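You operate a simulated robot arm through the tools that you are given. There is no shell and no other tool.

Carry out the task below with a simulated robot arm. There is one attempt and no reset: what you move stays moved.

Task
Enter and save the limit on the job card, then go back to programme 1.
Fine: the card names programme, step and limit; leave the other limits and the counters.
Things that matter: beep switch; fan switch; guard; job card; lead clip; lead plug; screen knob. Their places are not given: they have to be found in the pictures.

The check looks at the end state, three seconds after you hand in, the way a careful person would. Anything else that was tipped, shoved, dropped, spilled or broken makes it a failure.

Robot
A 6-joint arm with a two-finger gripper, fixed in place. Base frame: the origin is on the floor under the middle of its stand, x ahead of it, y to its left, z up. Units: m, degrees, N and s.
It reaches about 1.298 m from its shoulder. Its first joint turns from -149.0 to 149.0 degrees. Payload 1.57 kg.
The TCP is the grasp point between the finger pads, 0.021 m short of the fingertips. In the tool frame z runs along the fingers and y along their closing line. The gripper opens to 0.07 m; its body begins 0.05 m behind the TCP.
Orientation is that of the tool frame in the base frame, as a unit quaternion [w, x, y, z]. With the fingers straight down and closing along the base's y, the tool's x points along the base's -x, its y along +y and its z along -z.

Tools
- The arm moves only by the tool move_arm. Its argument "commands" is a list of rows, each an object (a shift or turn left out is 0, a gripper value left out holds the last) with "xyz": the shift along the tool's x, y, z in cm, a list of three; "dr": the turn, a rotation vector about the tool's x, y, z in rad, a list of three; "jaw": the gripper command, from -1 (fully open) to 1 (shut), values between in proportion. In form: [{"xyz": [tx, ty, tz], "dr": [rx, ry, rz], "jaw": jaw}, ...]. A call has 1 to 20 rows; each row shifts and turns the commanded pose from where the row before left it, along the tool's axes as they then stand. Rows are played at 5 a second. More than 0.05 m and 8.6 degrees between two rows, or a gripper value outside its range, and nothing of the call is played. Where a pose cannot be reached the arm comes as near as it can. A force on the tool above 40 N (or 10 N above the force at the start of the call, whichever is more), or a blocked arm, ends the call early, and 0.2 s more pass. The fingers move at their own pace (about 0.0648 m/s each) and stop on an object; they squeeze with about 21 N. The grip force told is the motor's: it shows also when the fingers shut on nothing. Time passes only in rows, and 0.2 s behind the last, so rows that do not move let the fingers close. It gives the time, the measured TCP pose, the force on the tool (base axes), the opening and the grip force at its end, in the units of the frame above (readings bear some noise), with the torque about the TCP (base axes, N m) and any sound that the robot's microphone picked up.
- Cameras (640 x 400 px; columns grow to the right, rows downward): "scene" is fixed at [0.05, -0.65, 1.5465]; the picture's right is [-0.21, -0.98, 0.00], its down [-0.73, 0.16, -0.67] and it looks along [0.65, -0.14, -0.74] (base axes); focal length 309 px, centre (320, 200). "wrist" rides on the gripper at [0.079, 0.004, -0.081] in the tool frame; the picture's right is [-0.05, 1.00, 0.00], its down [-0.67, -0.04, -0.74] and it looks along [-0.74, -0.04, 0.67] (tool axes); focal length 256 px, centre (320, 200).
- camera(camera): a new picture of that camera. No time passes.
- lift_body(by): slides the trunk up (or, below 0, down) by that many m; the arm rides with it, the base frame stays. It gives what a move gives, with no picture.
- pixel_to_xyz(camera, pixels): for up to 12 pixels [column, row] of the newest picture of that camera ("zoom" is the newest enlarged one), the place [x, y, z] in the base frame of the surface seen there, good to about 0.002 m. No time passes.
- close_up(camera, box): a new picture of the part [left, top, right, bottom] of that camera's present view, enlarged. No time passes.
- close_job(): hands the job in; it is judged then, once.

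Unless the task says otherwise, let go and move clear before handing in.

The tools are called as a command line: name --argument value ..., lists and objects as JSON in quotes. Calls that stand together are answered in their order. move_arm: Moves the arm, as the interface text tells. Its arguments: {"type":"object","properties":{"commands":{"type":"array"}},"required":["commands"]} The other tools are called the same way: lift_body (by) moves the trunk up or down; camera (camera) takes a picture; pixel_to_xyz (camera, pixels) gives the place of the surface under pixels of a picture; close_up (camera, box) takes an enlarged picture of a part of a camera's view; close_job () hands the job in.

At the start:

```text
time: 0.0
ee_pos: [0.4447, -0.4937, 1.2798]
tool_rot: [0.0, 0.0, 1.0, 0.0]
ft_force: [0.0, 0.2, 1.0]
torque: [0.03, 0.0, -0.02]
grip_width: 0.07
grip_force: 0.0
trunk travel left (down, up): [-0.96, 0.01]
```

scene: 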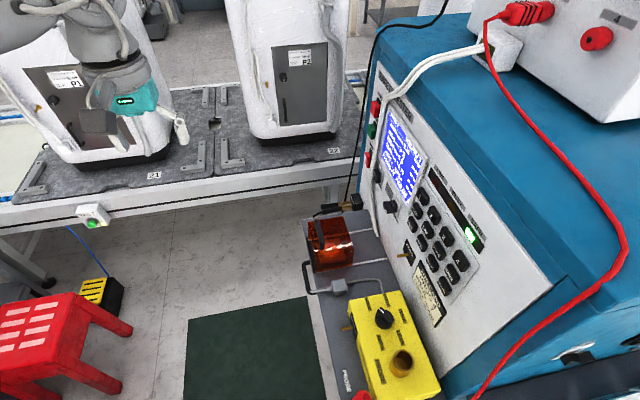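
wrist: 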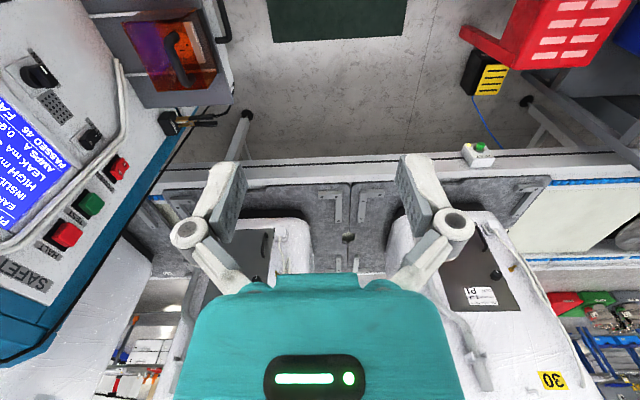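

The scene picture shows a test set with a blue screen (about 403,160), keypad (440,235) and a card (430,295). I'll enlarge these to read them before moving.

close_up --camera "scene" --box '[350, 80, 510, 180]'

close_up --camera "scene" --box '[370, 180, 490, 255]'

close_up --camera "scene" --box '[380, 250, 476, 340]'

close_up --camera "scene" --box '[290, 190, 450, 400]'

```text
4.00 times, centred on (430, 130) of scene
```

zoom: 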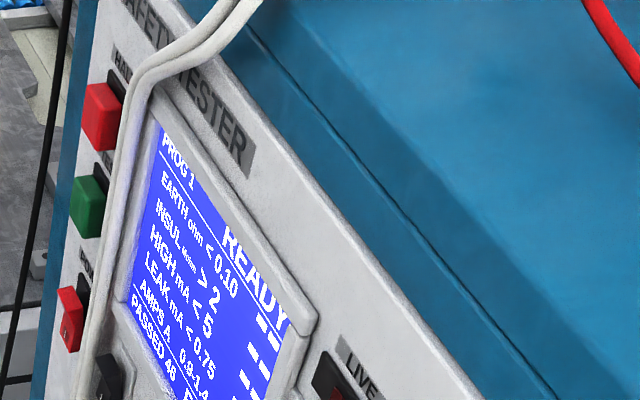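

```text
5.33 times, centred on (430, 218) of scene
```

zoom: 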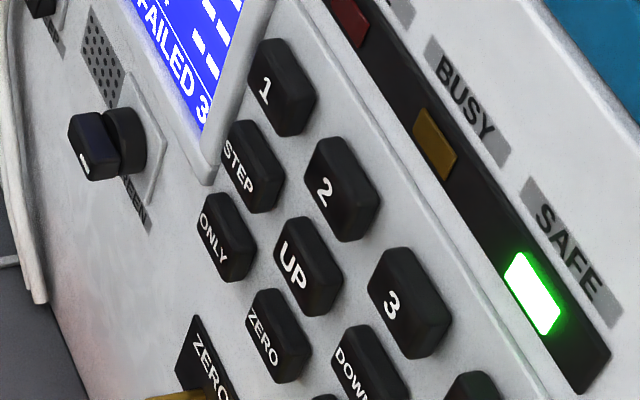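

```text
4.44 times, centred on (428, 295) of scene
```

zoom: 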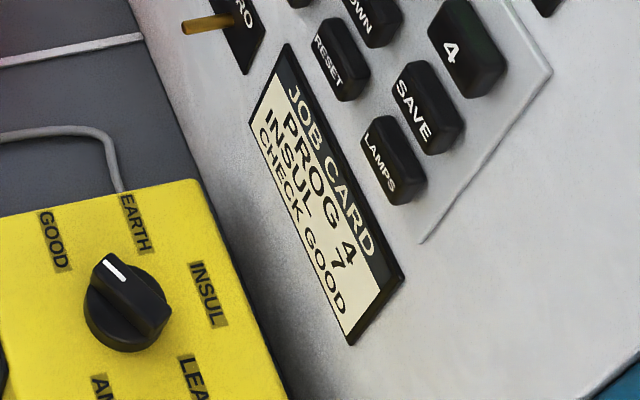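

```text
1.90 times, centred on (370, 295) of scene
```

zoom: 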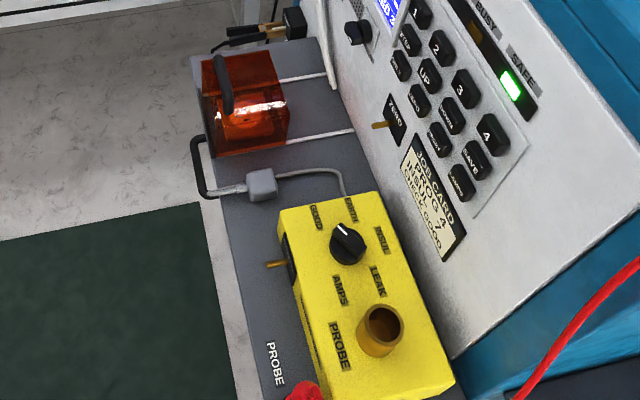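

The card reads PROG 4 / INSUL 7 / CHECK GOOD, and the screen shows PROG 1, READY. Now I'll enlarge the keypad again and measure key positions.

close_up --camera "scene" --box '[378, 180, 490, 300]'

```text
3.33 times, centred on (434, 240) of scene
```

zoom: 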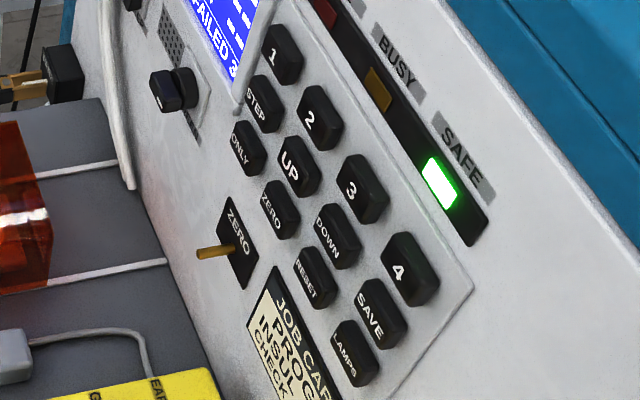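

pixel_to_xyz --camera "zoom" --pixels '[[276, 56], [311, 120], [352, 188], [402, 268], [260, 108], [292, 166], [330, 238], [374, 310], [243, 151], [274, 212], [308, 280], [350, 350]]'

pixel_to_xyz --camera "zoom" --pixels '[[450, 290], [400, 380], [325, 70], [225, 180], [185, 160], [160, 92], [185, 88], [120, 170], [205, 253], [560, 230], [440, 80], [180, 300]]'

```text
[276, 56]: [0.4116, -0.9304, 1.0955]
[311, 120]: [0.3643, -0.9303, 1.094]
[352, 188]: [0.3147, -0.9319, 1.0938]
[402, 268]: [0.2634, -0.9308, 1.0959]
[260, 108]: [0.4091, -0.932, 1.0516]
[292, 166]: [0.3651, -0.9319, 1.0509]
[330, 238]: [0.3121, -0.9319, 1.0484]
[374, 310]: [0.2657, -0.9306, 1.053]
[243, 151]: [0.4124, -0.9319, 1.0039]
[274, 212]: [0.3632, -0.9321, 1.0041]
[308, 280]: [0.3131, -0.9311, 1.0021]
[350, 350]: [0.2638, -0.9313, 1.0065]
```

```text
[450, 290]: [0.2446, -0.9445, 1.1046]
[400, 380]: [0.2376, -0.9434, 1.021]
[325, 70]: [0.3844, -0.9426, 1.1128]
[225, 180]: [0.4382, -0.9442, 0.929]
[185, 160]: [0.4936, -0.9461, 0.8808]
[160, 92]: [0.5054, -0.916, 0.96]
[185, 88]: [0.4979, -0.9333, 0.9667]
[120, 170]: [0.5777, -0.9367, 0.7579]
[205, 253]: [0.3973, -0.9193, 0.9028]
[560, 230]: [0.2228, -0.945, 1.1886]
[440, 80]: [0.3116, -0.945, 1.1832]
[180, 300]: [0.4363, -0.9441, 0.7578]
```

The panel is a vertical plane at y ≈ -0.945 facing +y, with key fronts at y ≈ -0.931; keys 1–4 run toward -x at z 1.095 and STEP/UP/DOWN/SAVE are at z 1.051. I'll look closer at the screen, the switches and what lies on the path.

close_up --camera "scene" --box '[375, 100, 435, 210]'

close_up --camera "scene" --box '[350, 90, 410, 220]'

close_up --camera "wrist" --box '[0, 0, 250, 300]'

pixel_to_xyz --camera "scene" --pixels '[[383, 318], [402, 360], [400, 300], [345, 345], [330, 240], [380, 200], [345, 205], [376, 108], [366, 158], [425, 60], [470, 20], [505, 45]]'

```text
3.64 times, centred on (405, 155) of scene
```

zoom: 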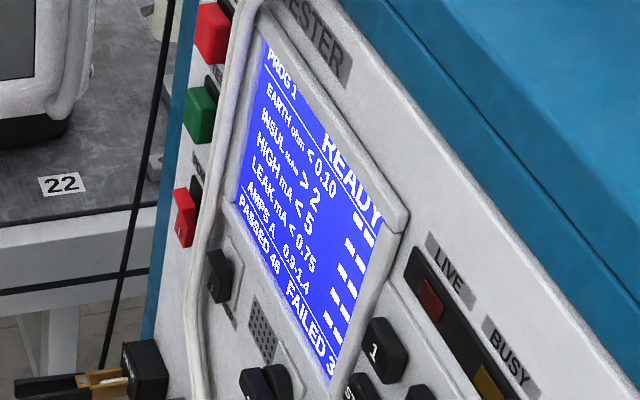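

```text
3.08 times, centred on (380, 155) of scene
```

zoom: 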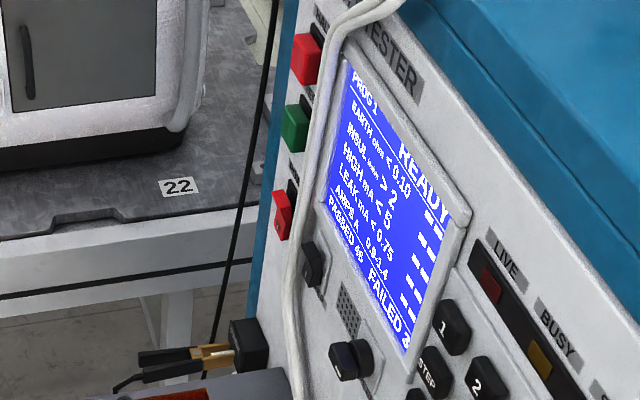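

```text
1.33 times, centred on (125, 150) of wrist
```

zoom: 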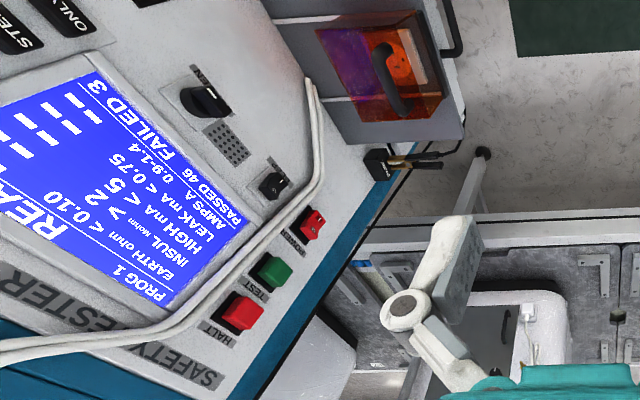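

```text
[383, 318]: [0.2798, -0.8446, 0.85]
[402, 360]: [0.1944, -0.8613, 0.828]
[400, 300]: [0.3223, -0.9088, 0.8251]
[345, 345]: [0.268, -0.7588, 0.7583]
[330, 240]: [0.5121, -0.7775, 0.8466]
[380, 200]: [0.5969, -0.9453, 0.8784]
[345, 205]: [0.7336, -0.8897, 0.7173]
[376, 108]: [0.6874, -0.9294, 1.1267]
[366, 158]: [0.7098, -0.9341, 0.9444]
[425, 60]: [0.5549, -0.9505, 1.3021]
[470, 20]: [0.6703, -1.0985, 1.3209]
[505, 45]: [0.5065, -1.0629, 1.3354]
```

The screen reads PROG 1 with EARTH <0.10, INSUL >2, HIGH <5, LEAK <0.75, AMPS 0.9-1.4, PASSED 46, FAILED 3; the space before the panel above z 0.85 is clear. I'll shut the fingers, move toward the panel and begin turning the tool to point along -y.

move_arm --commands '[{"xyz": [2.5, -3, 0], "jaw": 1}, {"xyz": [2.5, -3, 0]}, {"xyz": [2.5, -3, 0]}, {"xyz": [2.5, -3, 0]}, {"xyz": [2.5, -3, 0]}, {"dr": [0.1428, 0, 0]}, {"dr": [0.1428, 0, 0]}, {"dr": [0.1428, 0, 0]}, {"dr": [0.1428, 0, 0]}, {"dr": [0.1428, 0, 0]}, {"dr": [0.1428, 0, 0]}]'

camera --camera "scene"

camera --camera "wrist"

```text
time: 2.4
ee_pos: [0.3194, -0.6432, 1.3434]
tool_rot: [0.0, 0.0, 0.909, -0.417]
ft_force: [0.4, 0.7, 0.4]
torque: [0.01, -0.05, 0.01]
grip_width: 0.0
grip_force: 20.9
out of reach, approached as far as the arm can: row 7, 8, 9, 10, 11
trunk travel left (down, up): [-0.96, 0.01]
```

```text
taken
```

scene: 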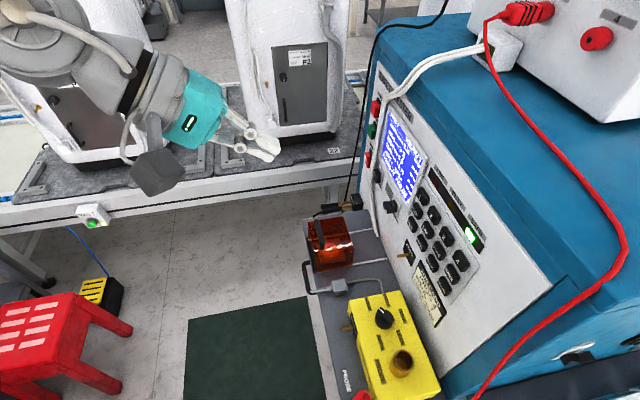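

```text
taken
```

wrist: 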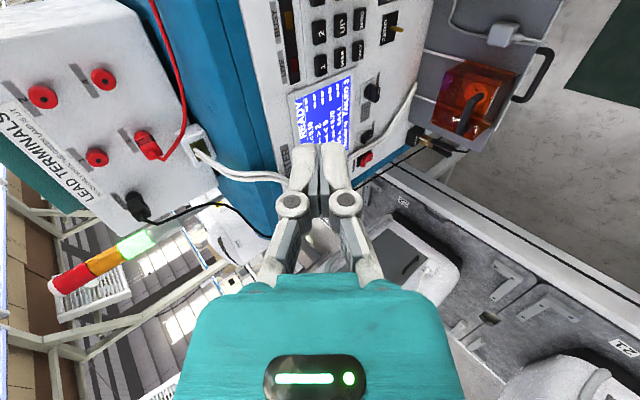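

The turn reached about 49° but the position drifted up because the wrist is folded too close to the base. I'll check the arm's and the nearby machines' positions before reaching farther out.

pixel_to_xyz --camera "scene" --pixels '[[20, 50], [85, 45], [130, 75], [160, 130], [155, 170], [200, 120], [265, 150], [60, 100], [140, 155], [255, 60], [325, 130], [250, 20]]'

close_up --camera "scene" --box '[0, 0, 320, 200]'

```text
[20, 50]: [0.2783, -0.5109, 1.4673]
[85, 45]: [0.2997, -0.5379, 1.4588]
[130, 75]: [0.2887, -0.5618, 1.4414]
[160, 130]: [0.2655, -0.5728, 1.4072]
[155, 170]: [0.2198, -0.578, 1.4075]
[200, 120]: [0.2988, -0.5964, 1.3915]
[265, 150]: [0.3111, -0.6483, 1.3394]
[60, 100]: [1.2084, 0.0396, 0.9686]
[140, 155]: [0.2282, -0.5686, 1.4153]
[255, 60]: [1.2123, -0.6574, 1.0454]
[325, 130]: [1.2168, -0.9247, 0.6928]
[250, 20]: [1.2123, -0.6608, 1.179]
```

```text
2.00 times, centred on (160, 100) of scene
```

zoom: 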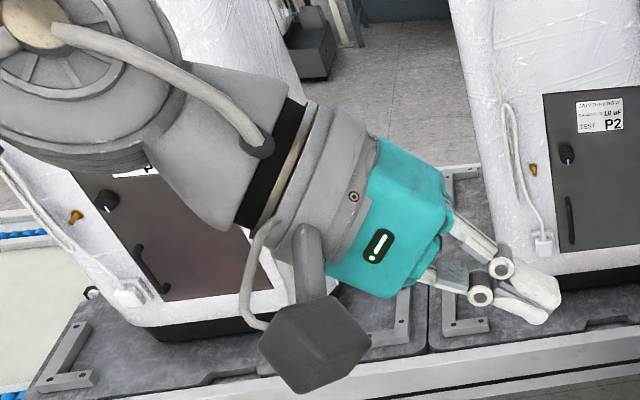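

The machines stand at x > 1.2, far from the arm. I'll reach outward 15 cm along -y and finish the turn.

move_arm --commands '[{"xyz": [0, -1.95, 2.27]}, {"xyz": [0, -1.95, 2.27]}, {"xyz": [0, -1.95, 2.27]}, {"xyz": [0, -1.95, 2.27]}, {"xyz": [0, -1.95, 2.27]}, {"dr": [0.1428, 0, 0]}, {"dr": [0.1428, 0, 0]}, {"dr": [0.1428, 0, 0]}, {"dr": [0.1428, 0, 0]}, {"dr": [0.1428, 0, 0]}]'

camera --camera "scene"

camera --camera "wrist"

```text
time: 4.6
ee_pos: [0.3203, -0.794, 1.4654]
tool_rot: [-0.001, 0.001, -0.707, 0.707]
ft_force: [0.4, 0.1, -0.3]
torque: [-0.03, -0.01, 0.0]
grip_width: 0.0
grip_force: 21.1
out of reach, approached as far as the arm can: row 6, 7, 8, 9, 10
trunk travel left (down, up): [-0.96, 0.01]
```

```text
taken
```

scene: 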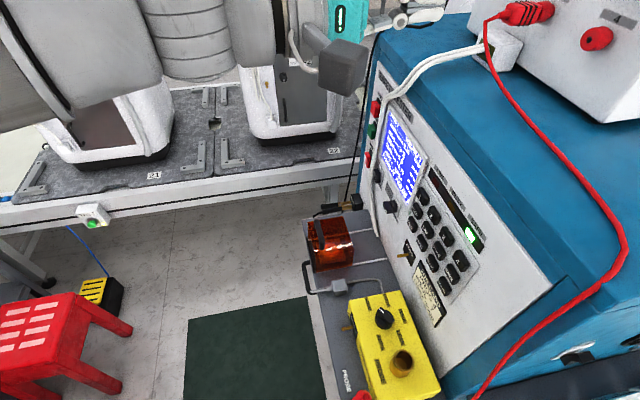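

```text
taken
```

wrist: 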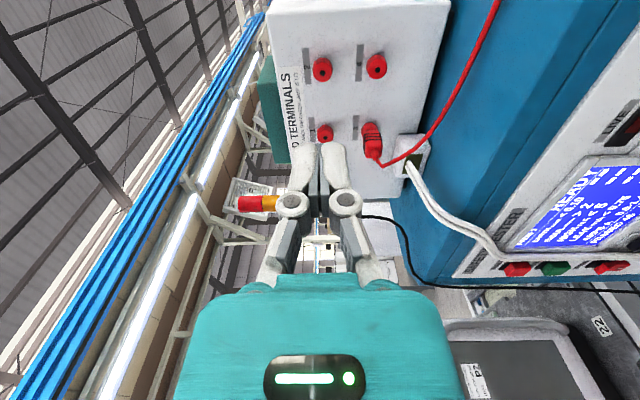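

The tool now points along -y at z 1.465; the arm can't bring the wrist lower at this trunk height, so the trunk has to come down. I'll check the arm link positions first.

pixel_to_xyz --camera "scene" --pixels '[[70, 50], [20, 100], [190, 40], [190, 70], [280, 40], [340, 65], [345, 20], [400, 18], [150, 80], [70, 310], [250, 300], [95, 290]]'

```text
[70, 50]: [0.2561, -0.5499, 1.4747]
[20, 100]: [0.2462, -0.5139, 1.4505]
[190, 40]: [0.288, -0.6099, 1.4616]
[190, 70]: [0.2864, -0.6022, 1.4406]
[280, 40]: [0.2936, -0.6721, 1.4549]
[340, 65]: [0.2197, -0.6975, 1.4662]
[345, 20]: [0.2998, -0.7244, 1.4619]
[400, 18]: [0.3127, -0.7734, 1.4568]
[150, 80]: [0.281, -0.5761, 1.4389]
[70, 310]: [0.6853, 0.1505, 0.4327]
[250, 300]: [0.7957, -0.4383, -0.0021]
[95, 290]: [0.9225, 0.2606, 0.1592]
```

The forearm sits at z ≈ 1.45 with free space below it down to the yellow box (0.85). I'll lower the trunk in two steps.

lift_body --by -0.2

camera --camera "scene"

```text
time: 6.8
ee_pos: [0.3209, -0.793, 1.2641]
tool_rot: [0.0, 0.0, 0.708, -0.706]
ft_force: [-0.7, 0.1, 0.1]
torque: [0.05, 0.03, -0.01]
grip_width: 0.0002
grip_force: 20.9
trunk travel left (down, up): [-0.76, 0.21]
```

```text
taken
```

scene: 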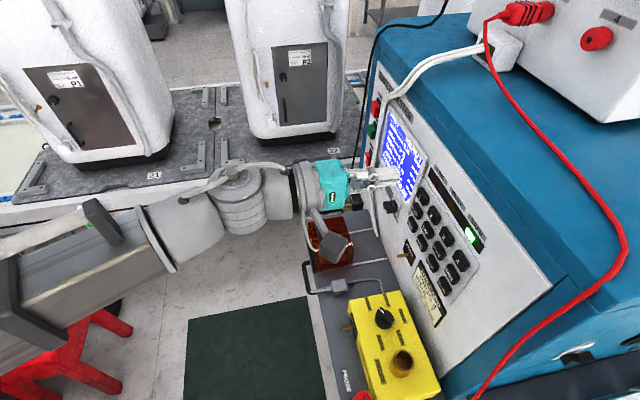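

The trunk came down cleanly and the gripper is level at z 1.264. I'll lower another 0.22 m to key height.

lift_body --by -0.22

camera --camera "scene"

camera --camera "wrist"

```text
time: 9.1
ee_pos: [0.3199, -0.7944, 1.0444]
tool_rot: [0.0, -0.001, 0.708, -0.706]
ft_force: [-0.9, 0.6, 0.0]
torque: [0.0, 0.01, -0.02]
grip_width: 0.0
grip_force: 21.3
trunk travel left (down, up): [-0.54, 0.43]
```

```text
taken
```

scene: 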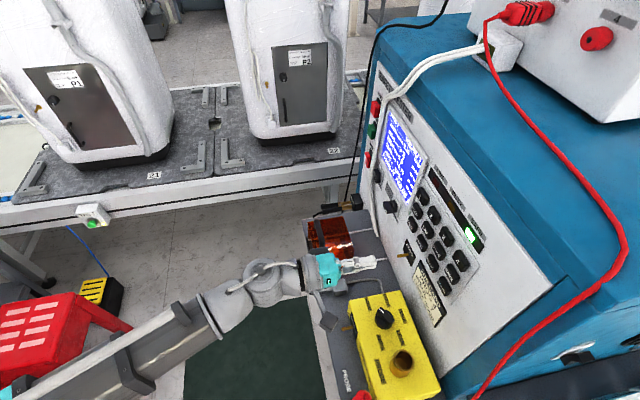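

```text
taken
```

wrist: 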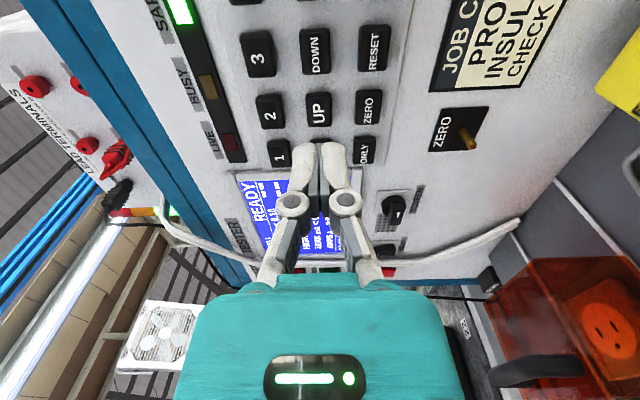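

The wrist view shows the keypad clearly (2 at 268,110, 3 at 258,50), and the scene camera still has a clear view of the screen. I'll go to a standoff in front of key 4 (x 0.264, z 1.095).

move_arm --commands '[{"xyz": [2.8, -2.55, 0]}, {"xyz": [2.8, -2.55, 0]}, {"xyz": [0, 0, 3]}, {"xyz": [0, 0, 3]}, {"xyz": [0, 0, 3]}, {"xyz": [0, 0, 0]}]'

camera --camera "scene"

camera --camera "wrist"

close_up --camera "scene" --box '[378, 100, 490, 300]'

```text
time: 10.5
ee_pos: [0.2657, -0.8823, 1.0442]
tool_rot: [0.0, 0.0, 0.708, -0.706]
ft_force: [0.1, 0.1, 0.3]
torque: [-0.04, 0.02, -0.04]
grip_width: 0.0003
grip_force: 20.6
out of reach, approached as far as the arm can: row 1, 2
trunk travel left (down, up): [-0.54, 0.43]
```

```text
taken
```

scene: 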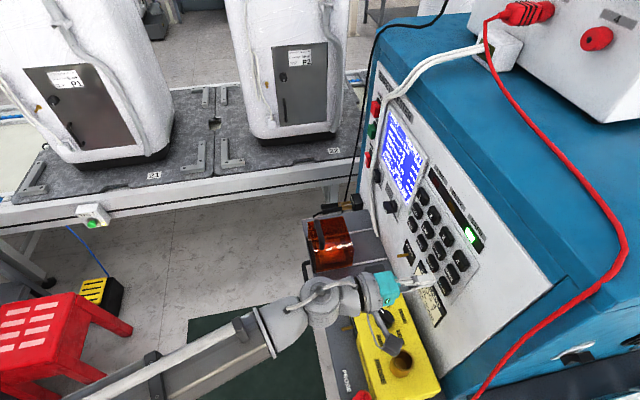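

```text
taken
```

wrist: 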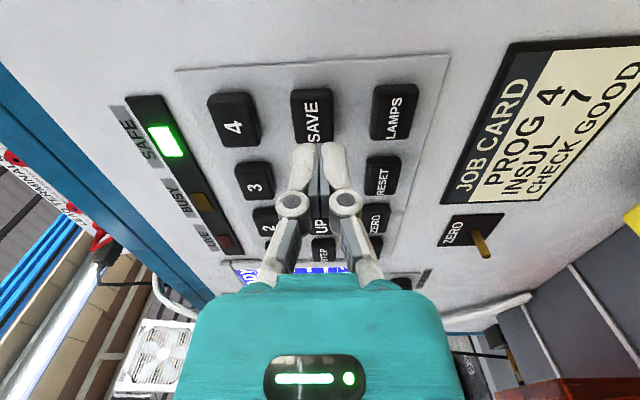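

```text
2.00 times, centred on (434, 200) of scene
```

zoom: 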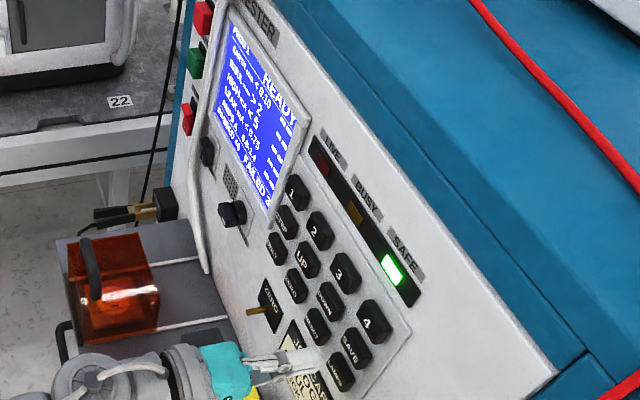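

The x and y moves landed (0.266, -0.882) but the upward shift was out of reach, so z is still 1.044, in front of SAVE. I'll use the trunk to raise to key 4's row.

lift_body --by 0.051

camera --camera "wrist"

close_up --camera "scene" --box '[378, 100, 490, 300]'

```text
time: 11.4
ee_pos: [0.264, -0.8819, 1.095]
tool_rot: [0.0, 0.0, 0.708, -0.706]
ft_force: [-0.1, 0.3, -0.7]
torque: [0.0, -0.01, -0.02]
grip_width: 0.0
grip_force: 21.0
trunk travel left (down, up): [-0.591, 0.379]
```

```text
taken
```

wrist: 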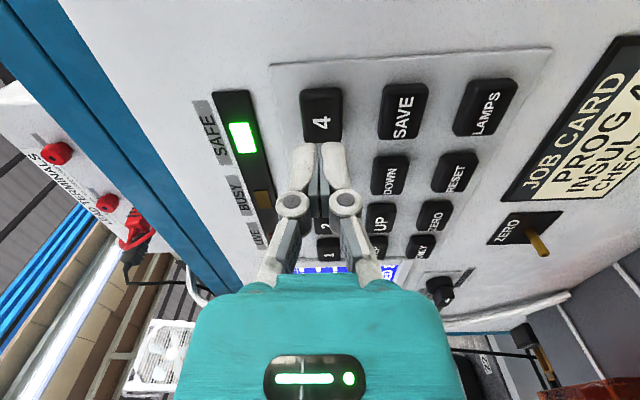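

```text
2.00 times, centred on (434, 200) of scene
```

zoom: 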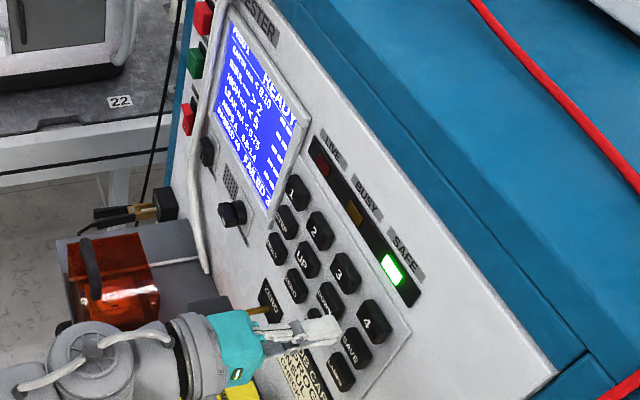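

The fingers are lined up with key 4 (wrist pixel 320,120) at tip y ≈ -0.903. I'll approach to just short of the key and read forces.

move_arm --commands '[{"xyz": [0, 0, 1.2]}, {"xyz": [0, 0, 1.0]}, {"xyz": [0, 0, 0.2]}, {"xyz": [0, 0, 0]}]'

close_up --camera "scene" --box '[400, 200, 490, 290]'

close_up --camera "wrist" --box '[240, 60, 400, 180]'

```text
time: 12.4
ee_pos: [0.2647, -0.9057, 1.0961]
tool_rot: [-0.001, 0.0, 0.707, -0.707]
ft_force: [0.2, -0.5, 0.1]
torque: [0.0, 0.03, 0.03]
grip_width: 0.0
grip_force: 20.7
trunk travel left (down, up): [-0.591, 0.379]
```

```text
4.44 times, centred on (445, 245) of scene
```

zoom: 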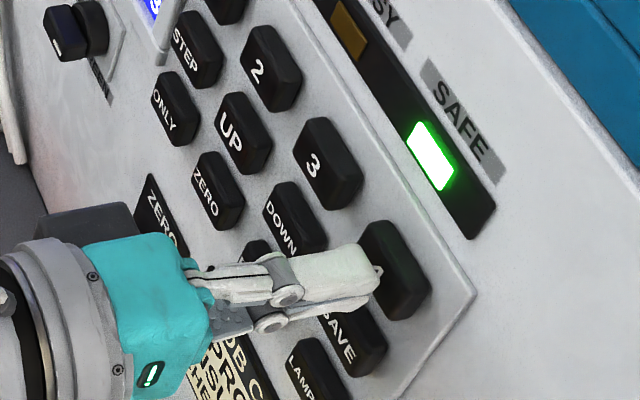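

```text
3.33 times, centred on (320, 120) of wrist
```

zoom: 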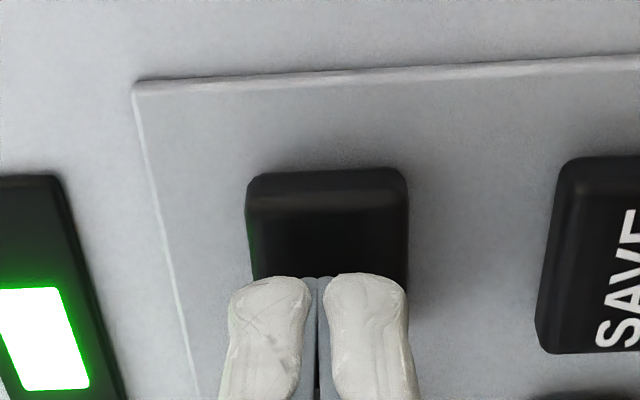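

The tips stand a few millimetres off key 4 with no force (tip y ≈ -0.927). I'll creep in to feel the key.

move_arm --commands '[{"xyz": [0, 0, 0.2]}, {"xyz": [0, 0, 0.2]}, {"xyz": [0, 0, 0.1]}]'

```text
time: 13.2
ee_pos: [0.2644, -0.9106, 1.0947]
tool_rot: [0.0, 0.0, 0.708, -0.706]
ft_force: [-0.4, 0.5, 0.0]
torque: [-0.03, 0.01, 0.02]
grip_width: 0.0
grip_force: 20.7
trunk travel left (down, up): [-0.591, 0.379]
```

Tip is now at y ≈ -0.932 with no clear contact force yet (0.5 N). I'll keep creeping in 1 mm steps.

move_arm --commands '[{"xyz": [0, 0, 0.1]}, {"xyz": [0, 0, 0.1]}]'

close_up --camera "scene" --box '[378, 100, 438, 210]'

```text
time: 13.8
ee_pos: [0.2647, -0.9125, 1.0957]
tool_rot: [0.0, 0.001, 0.708, -0.706]
ft_force: [0.6, 0.5, -0.4]
torque: [0.03, 0.02, -0.04]
grip_width: 0.0061
grip_force: 28.4
trunk travel left (down, up): [-0.591, 0.379]
```

```text
3.64 times, centred on (408, 155) of scene
```

zoom: 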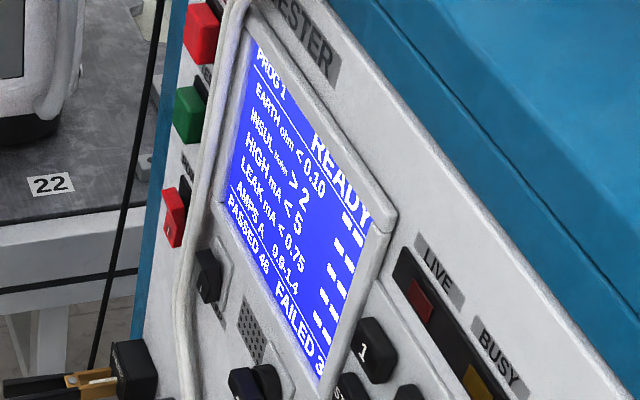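

The fingers have been spread to 6 mm (grip 28.4 N), as though the tips are being wedged on the key. I'll look closely before pushing more.

close_up --camera "wrist" --box '[260, 80, 380, 180]'

close_up --camera "scene" --box '[430, 230, 480, 280]'

```text
4.00 times, centred on (320, 130) of wrist
```

zoom: 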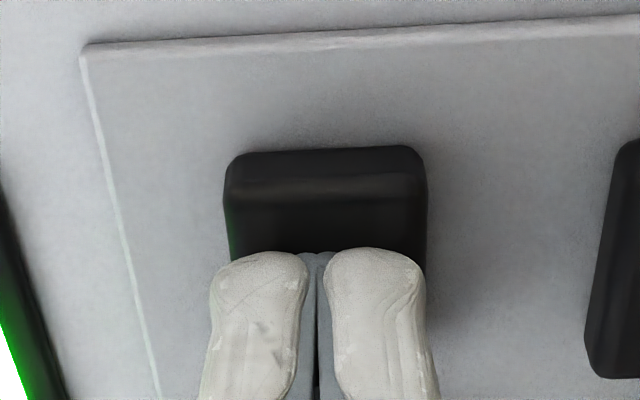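

```text
8.00 times, centred on (455, 255) of scene
```

zoom: 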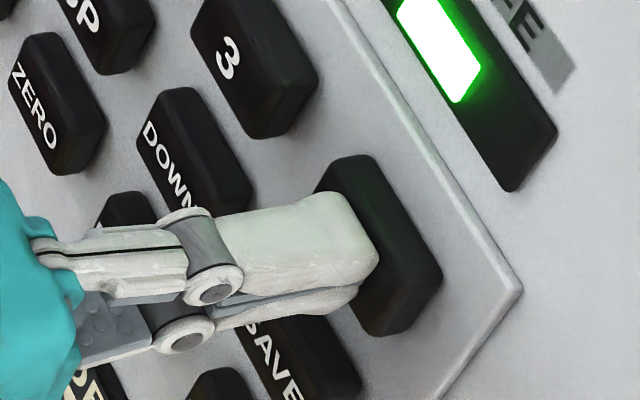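

The picture shows the tips on key 4's face with no visible harm and the screen is still on PROG 1. I'll push on by a millimetre at a time, watching grip and force.

move_arm --commands '[{"xyz": [0, 0, 0.1]}, {"xyz": [0, 0, 0]}]'

close_up --camera "scene" --box '[378, 100, 438, 210]'

close_up --camera "wrist" --box '[260, 80, 380, 180]'

```text
time: 14.4
ee_pos: [0.2649, -0.9141, 1.0958]
tool_rot: [0.0, 0.0, 0.709, -0.705]
ft_force: [-0.1, 1.8, 0.0]
torque: [-0.01, -0.04, -0.03]
grip_width: 0.006
grip_force: 28.6
trunk travel left (down, up): [-0.591, 0.379]
```

```text
3.64 times, centred on (408, 155) of scene
```

zoom: 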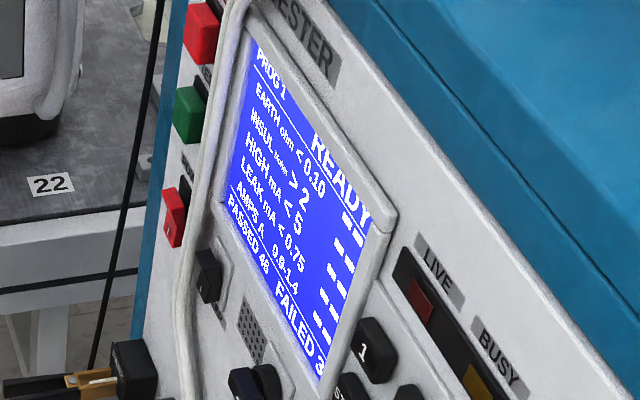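

```text
4.00 times, centred on (320, 130) of wrist
```

zoom: 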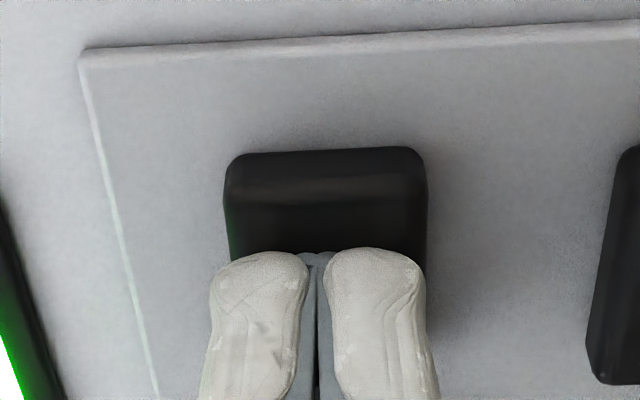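

Contact is now felt (1.8 N along +y), the screen still says PROG 1. I'll push further in 1 mm steps.

move_arm --commands '[{"xyz": [0, 0, 0.1]}, {"xyz": [0, 0, 0.1]}]'

close_up --camera "scene" --box '[378, 100, 438, 210]'

```text
time: 15.0
ee_pos: [0.2654, -0.9159, 1.0948]
tool_rot: [0.0, 0.0, 0.708, -0.706]
ft_force: [-0.1, 3.5, -1.1]
torque: [0.02, -0.02, 0.01]
grip_width: 0.006
grip_force: 29.0
trunk travel left (down, up): [-0.591, 0.379]
heard: click
```

```text
3.64 times, centred on (408, 155) of scene
```

zoom: 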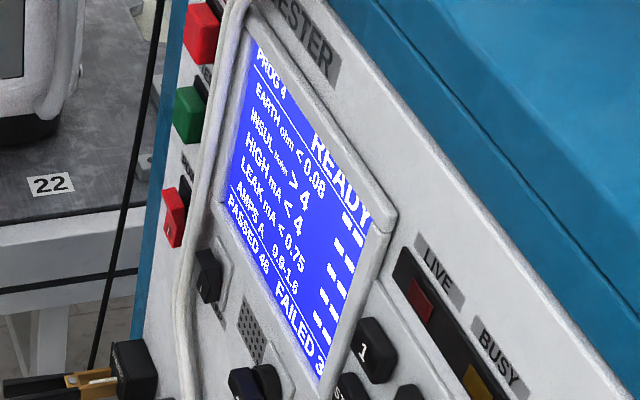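

A click sounded at TCP y ≈ -0.916 and the screen now shows PROG 4 with INSUL > 4. I'll back off 3 cm, then measure the bezel near STEP.

move_arm --commands '[{"xyz": [0, 0, -1.0]}, {"xyz": [0, 0, -1.5]}, {"xyz": [0, 0, -0.6]}]'

close_up --camera "scene" --box '[378, 160, 458, 230]'

close_up --camera "scene" --box '[378, 100, 438, 210]'

```text
time: 15.8
ee_pos: [0.2643, -0.8842, 1.0959]
tool_rot: [0.0, 0.0, 0.708, -0.706]
ft_force: [0.0, 0.5, 0.8]
torque: [0.01, 0.02, -0.03]
grip_width: 0.0
grip_force: 28.8
trunk travel left (down, up): [-0.591, 0.379]
```

```text
5.71 times, centred on (418, 195) of scene
```

zoom: 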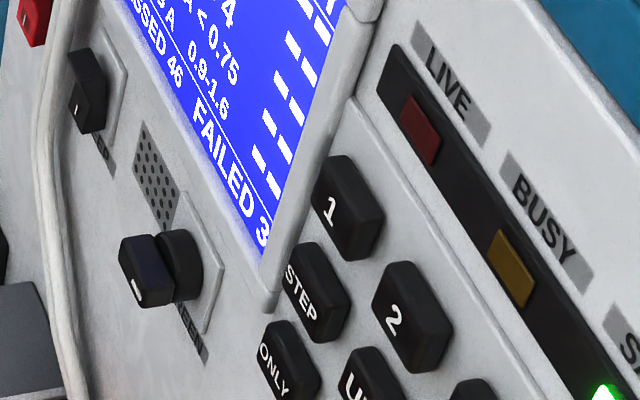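

```text
3.64 times, centred on (408, 155) of scene
```

zoom: 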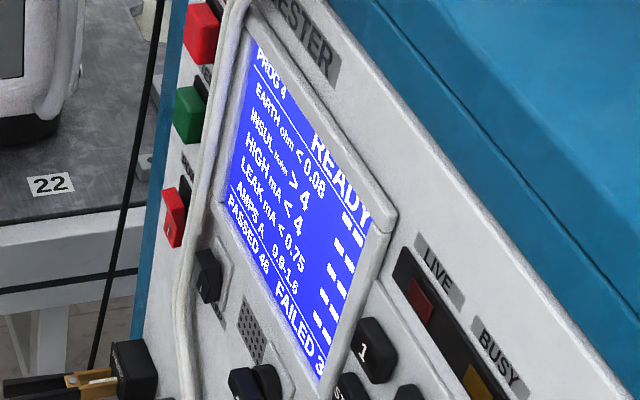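

Key 4 has been released and PROG 4 stays. Now I'll measure how far the bezel beside keys 1 and STEP sticks out.

pixel_to_xyz --camera "zoom" --pixels '[[385, 240], [365, 295], [350, 335], [335, 375], [378, 345], [210, 275], [245, 380], [390, 225], [300, 170], [358, 395]]'

```text
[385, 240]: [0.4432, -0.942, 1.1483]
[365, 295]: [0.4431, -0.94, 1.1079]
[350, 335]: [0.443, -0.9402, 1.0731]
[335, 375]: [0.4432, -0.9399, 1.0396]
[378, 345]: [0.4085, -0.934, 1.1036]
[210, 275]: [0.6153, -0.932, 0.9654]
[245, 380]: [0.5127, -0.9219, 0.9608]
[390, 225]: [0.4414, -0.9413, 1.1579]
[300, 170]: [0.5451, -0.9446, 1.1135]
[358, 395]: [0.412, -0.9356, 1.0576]
```

The bezel edge is at x 0.443 and barely stands out (y -0.940), so STEP at x ≈ 0.411 is clear. I'll slide across at this standoff and lower the trunk to the STEP row.

move_arm --commands '[{"xyz": [-3.7, 0, 0]}, {"xyz": [-3.7, 0, 0]}, {"xyz": [-3.7, 0, 0]}, {"xyz": [-3.6, 0, 0]}, {"xyz": [0, 0, 0]}]'

lift_body --by -0.045

close_up --camera "scene" --box '[378, 100, 490, 300]'

camera --camera "wrist"

```text
time: 17.0
ee_pos: [0.4149, -0.8864, 1.0956]
tool_rot: [0.0, -0.001, 0.709, -0.705]
ft_force: [0.2, 1.0, -0.2]
torque: [0.0, 0.0, -0.01]
grip_width: 0.0
grip_force: 29.1
trunk travel left (down, up): [-0.591, 0.379]
```

```text
time: 17.9
ee_pos: [0.4126, -0.8862, 1.0507]
tool_rot: [0.001, -0.001, 0.709, -0.705]
ft_force: [0.5, -0.4, -0.2]
torque: [-0.02, -0.02, -0.03]
grip_width: 0.0
grip_force: 29.0
trunk travel left (down, up): [-0.546, 0.424]
```

```text
2.00 times, centred on (434, 200) of scene
```

zoom: 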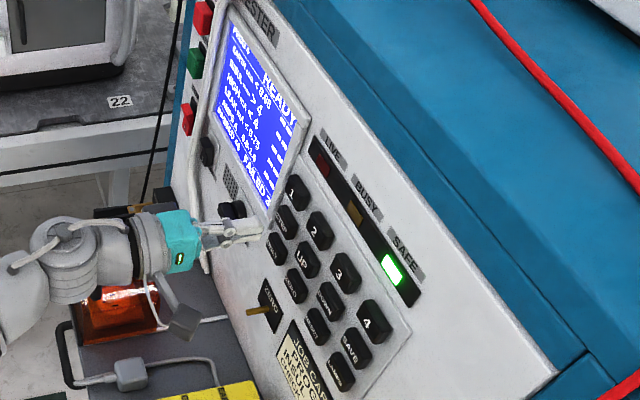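

```text
taken
```

wrist: 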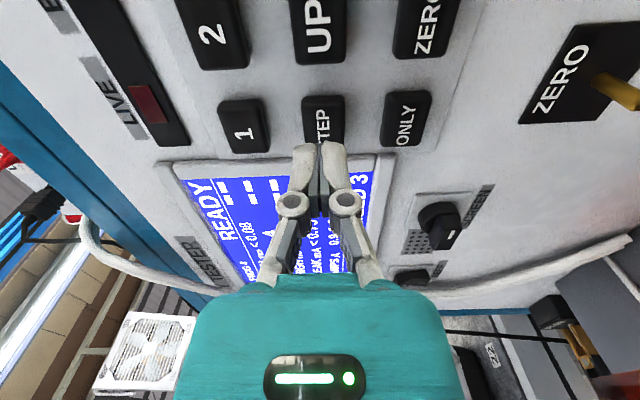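

The fingers are centred on STEP (wrist pixel 322,120) at z 1.0507. I'll press it to the same depth that clicked and back off at once.

move_arm --commands '[{"xyz": [0, 0, 1.2]}, {"xyz": [0, 0, 0.8]}, {"xyz": [0, 0, 0.3]}, {"xyz": [0, 0, 0.3]}, {"xyz": [0, 0, 0.3]}, {"xyz": [0, 0, 0.15]}, {"xyz": [0, 0, -1.0]}, {"xyz": [0, 0, -1.0]}, {"xyz": [0, 0, 0]}]'

close_up --camera "scene" --box '[378, 100, 438, 210]'

```text
time: 19.9
ee_pos: [0.4126, -0.8973, 1.0513]
tool_rot: [0.0, 0.0, 0.709, -0.705]
ft_force: [0.3, 0.5, 0.6]
torque: [0.01, -0.02, 0.0]
grip_width: 0.0
grip_force: 28.9
trunk travel left (down, up): [-0.546, 0.424]
heard: click
```

```text
3.64 times, centred on (408, 155) of scene
```

zoom: 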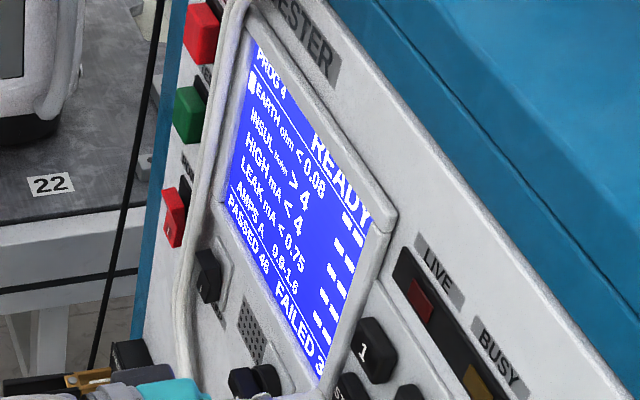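

One click, and a marker now stands before EARTH. I'll press STEP once more to move it to INSUL.

move_arm --commands '[{"xyz": [0, 0, 0.9]}, {"xyz": [0, 0, 0.3]}, {"xyz": [0, 0, 0.3]}, {"xyz": [0, 0, 0.3]}, {"xyz": [0, 0, 0.15]}, {"xyz": [0, 0, -1.0]}, {"xyz": [0, 0, -1.0]}, {"xyz": [0, 0, 0]}]'

close_up --camera "scene" --box '[378, 100, 438, 210]'

```text
time: 21.7
ee_pos: [0.4123, -0.8961, 1.051]
tool_rot: [0.001, 0.001, 0.709, -0.705]
ft_force: [-0.2, -0.6, 0.3]
torque: [-0.02, -0.03, 0.0]
grip_width: 0.0001
grip_force: 28.1
trunk travel left (down, up): [-0.546, 0.424]
heard: click
```

```text
3.64 times, centred on (408, 155) of scene
```

zoom: 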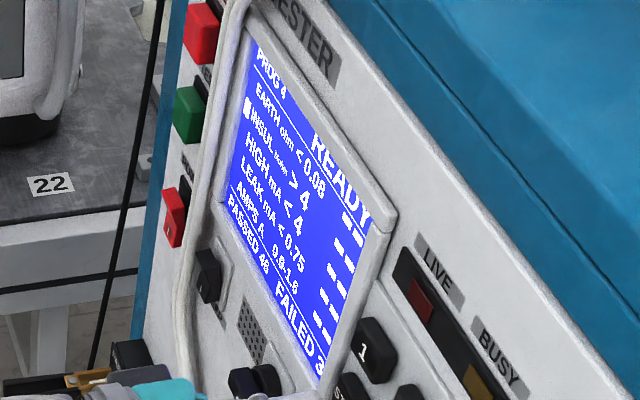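

The marker now stands at INSUL (zoom 250,110). I'll back off a centimetre and slide over to UP at x ≈ 0.364.

move_arm --commands '[{"xyz": [0, 0, -1.0]}, {"xyz": [2.44, 0, 0]}, {"xyz": [2.44, 0, 0]}, {"xyz": [0, 0, 0]}]'

close_up --camera "wrist" --box '[160, 0, 480, 200]'

close_up --camera "scene" --box '[378, 100, 490, 300]'

```text
time: 22.7
ee_pos: [0.3646, -0.8866, 1.0509]
tool_rot: [0.0, 0.0, 0.709, -0.705]
ft_force: [0.4, 0.1, -0.2]
torque: [0.01, -0.01, 0.03]
grip_width: 0.0002
grip_force: 28.9
trunk travel left (down, up): [-0.546, 0.424]
```

```text
2.00 times, centred on (320, 100) of wrist
```

zoom: 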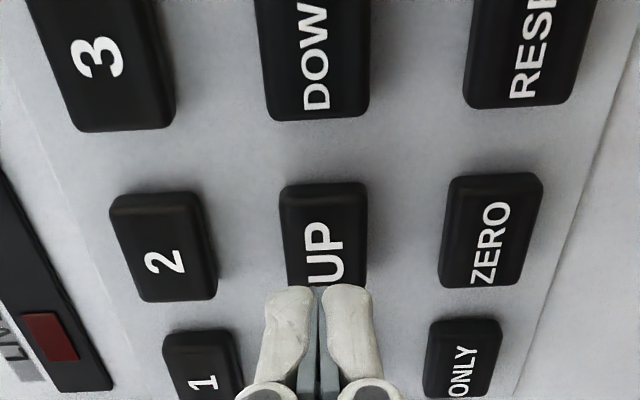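

```text
2.00 times, centred on (434, 200) of scene
```

zoom: 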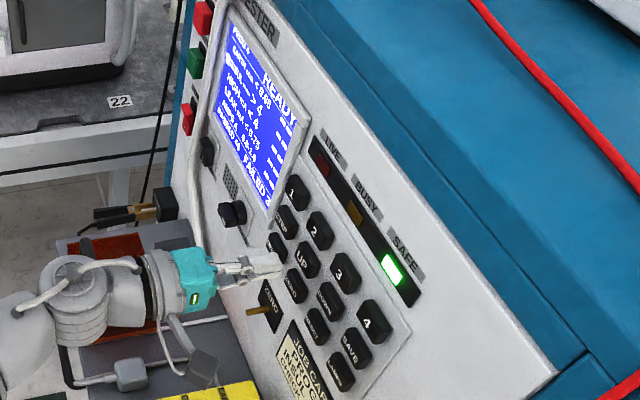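

The fingers are lined up with UP (0.3646, z 1.051), which sits between ZERO and 2 with clear gaps. I'll press UP once and read the screen.

move_arm --commands '[{"xyz": [0, 0, 1.2]}, {"xyz": [0, 0, 0.8]}, {"xyz": [0, 0, 0.3]}, {"xyz": [0, 0, 0.3]}, {"xyz": [0, 0, 0.3]}, {"xyz": [0, 0, 0.15]}, {"xyz": [0, 0, -1.0]}, {"xyz": [0, 0, -1.0]}, {"xyz": [0, 0, 0]}]'

close_up --camera "scene" --box '[378, 100, 438, 210]'

```text
time: 24.7
ee_pos: [0.3629, -0.8971, 1.0495]
tool_rot: [0.0, 0.0, 0.709, -0.705]
ft_force: [0.5, 0.5, -0.1]
torque: [-0.03, -0.03, 0.02]
grip_width: 0.0
grip_force: 28.7
trunk travel left (down, up): [-0.546, 0.424]
heard: click
```

```text
3.64 times, centred on (408, 155) of scene
```

zoom: 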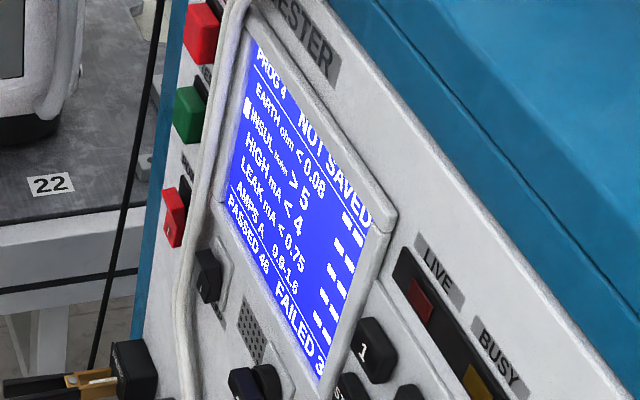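

INSUL is now 5 and the screen says NOT SAVED. I'll press UP again.

move_arm --commands '[{"xyz": [0, 0, 0.9]}, {"xyz": [0, 0, 0.3]}, {"xyz": [0, 0, 0.3]}, {"xyz": [0, 0, 0.3]}, {"xyz": [0, 0, 0.15]}, {"xyz": [0, 0, -1.0]}, {"xyz": [0, 0, -0.95]}, {"xyz": [0, 0, 0]}]'

close_up --camera "scene" --box '[378, 100, 438, 210]'

```text
time: 26.5
ee_pos: [0.3638, -0.8969, 1.049]
tool_rot: [0.0, 0.0, 0.709, -0.705]
ft_force: [0.4, -0.1, -0.5]
torque: [0.03, 0.01, 0.0]
grip_width: 0.0004
grip_force: 29.2
trunk travel left (down, up): [-0.546, 0.424]
heard: click
```

```text
3.64 times, centred on (408, 155) of scene
```

zoom: 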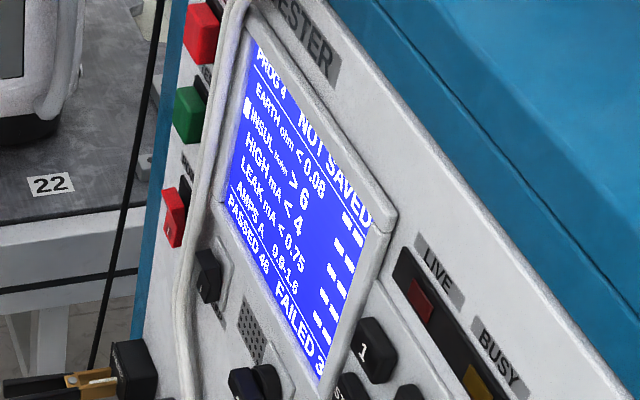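

INSUL is now 6. One more UP press should give 7.

move_arm --commands '[{"xyz": [0, 0, 0.9]}, {"xyz": [0, 0, 0.3]}, {"xyz": [0, 0, 0.3]}, {"xyz": [0, 0, 0.3]}, {"xyz": [0, 0, 0.15]}, {"xyz": [0, 0, -1.0]}, {"xyz": [0, 0, -0.95]}, {"xyz": [0, 0, 0]}]'

close_up --camera "scene" --box '[378, 100, 438, 210]'

close_up --camera "scene" --box '[410, 250, 450, 340]'

```text
time: 28.3
ee_pos: [0.3641, -0.8965, 1.0509]
tool_rot: [0.0, -0.001, 0.709, -0.705]
ft_force: [0.1, -0.8, 0.4]
torque: [0.01, -0.03, -0.01]
grip_width: 0.0001
grip_force: 27.9
trunk travel left (down, up): [-0.546, 0.424]
heard: click
```

```text
3.64 times, centred on (408, 155) of scene
```

zoom: 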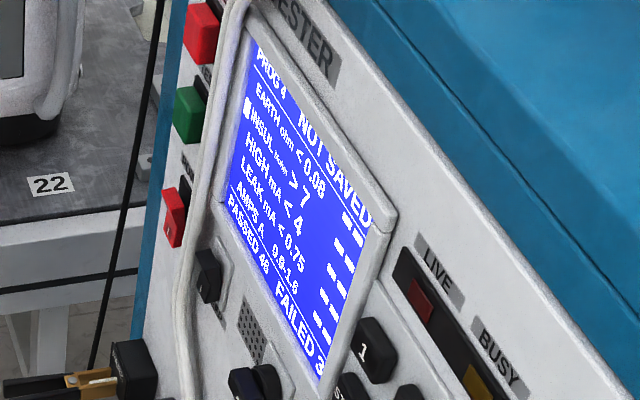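

```text
4.44 times, centred on (430, 295) of scene
```

zoom: 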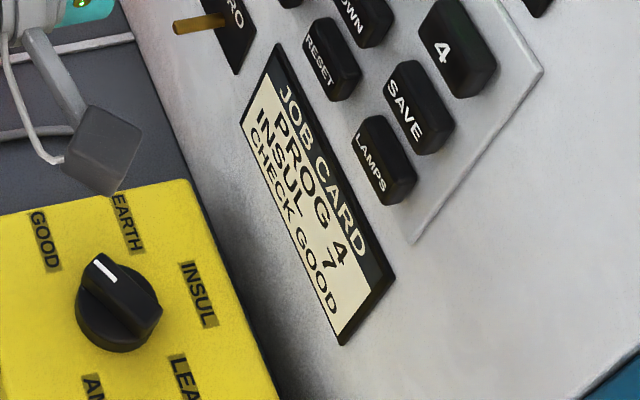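

INSUL now reads 7, matching the card (PROG 4, INSUL 7). I'll back off and slide to SAVE at x ≈ 0.265.

move_arm --commands '[{"xyz": [0, 0, -1.0]}, {"xyz": [3.3, 0, 0]}, {"xyz": [3.3, 0, 0]}, {"xyz": [3.3, 0, 0]}, {"xyz": [0, 0, 0]}]'

close_up --camera "wrist" --box '[160, 0, 480, 200]'

```text
time: 29.5
ee_pos: [0.2645, -0.8864, 1.0514]
tool_rot: [0.0, 0.0, 0.709, -0.706]
ft_force: [-0.9, 0.3, 0.0]
torque: [-0.02, -0.04, 0.03]
grip_width: 0.0004
grip_force: 29.0
trunk travel left (down, up): [-0.546, 0.424]
```

```text
2.00 times, centred on (320, 100) of wrist
```

zoom: 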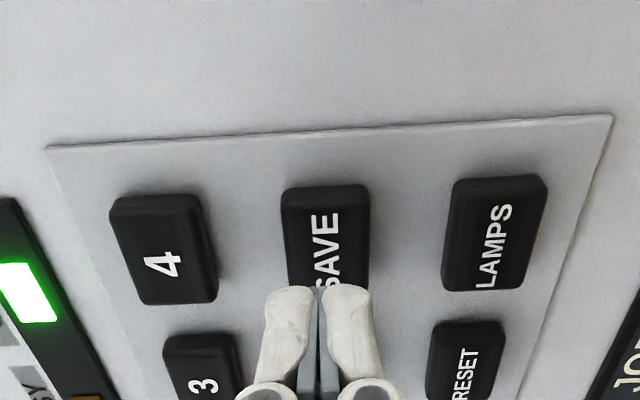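

The fingers are lined up with SAVE (zoom 325,240). I'll press it once.

move_arm --commands '[{"xyz": [0, 0, 1.2]}, {"xyz": [0, 0, 0.8]}, {"xyz": [0, 0, 0.3]}, {"xyz": [0, 0, 0.3]}, {"xyz": [0, 0, 0.3]}, {"xyz": [0, 0, 0.15]}, {"xyz": [0, 0, -1.0]}, {"xyz": [0, 0, -1.0]}, {"xyz": [0, 0, 0]}]'

close_up --camera "scene" --box '[378, 100, 438, 210]'

```text
time: 31.5
ee_pos: [0.2653, -0.8981, 1.0505]
tool_rot: [0.0, 0.0, 0.708, -0.706]
ft_force: [0.1, -0.3, -0.1]
torque: [0.0, -0.01, -0.02]
grip_width: 0.0
grip_force: 28.7
trunk travel left (down, up): [-0.546, 0.424]
heard: click
```

```text
3.64 times, centred on (408, 155) of scene
```

zoom: 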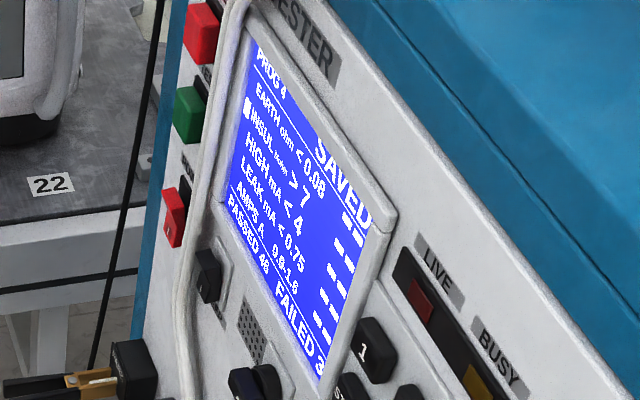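

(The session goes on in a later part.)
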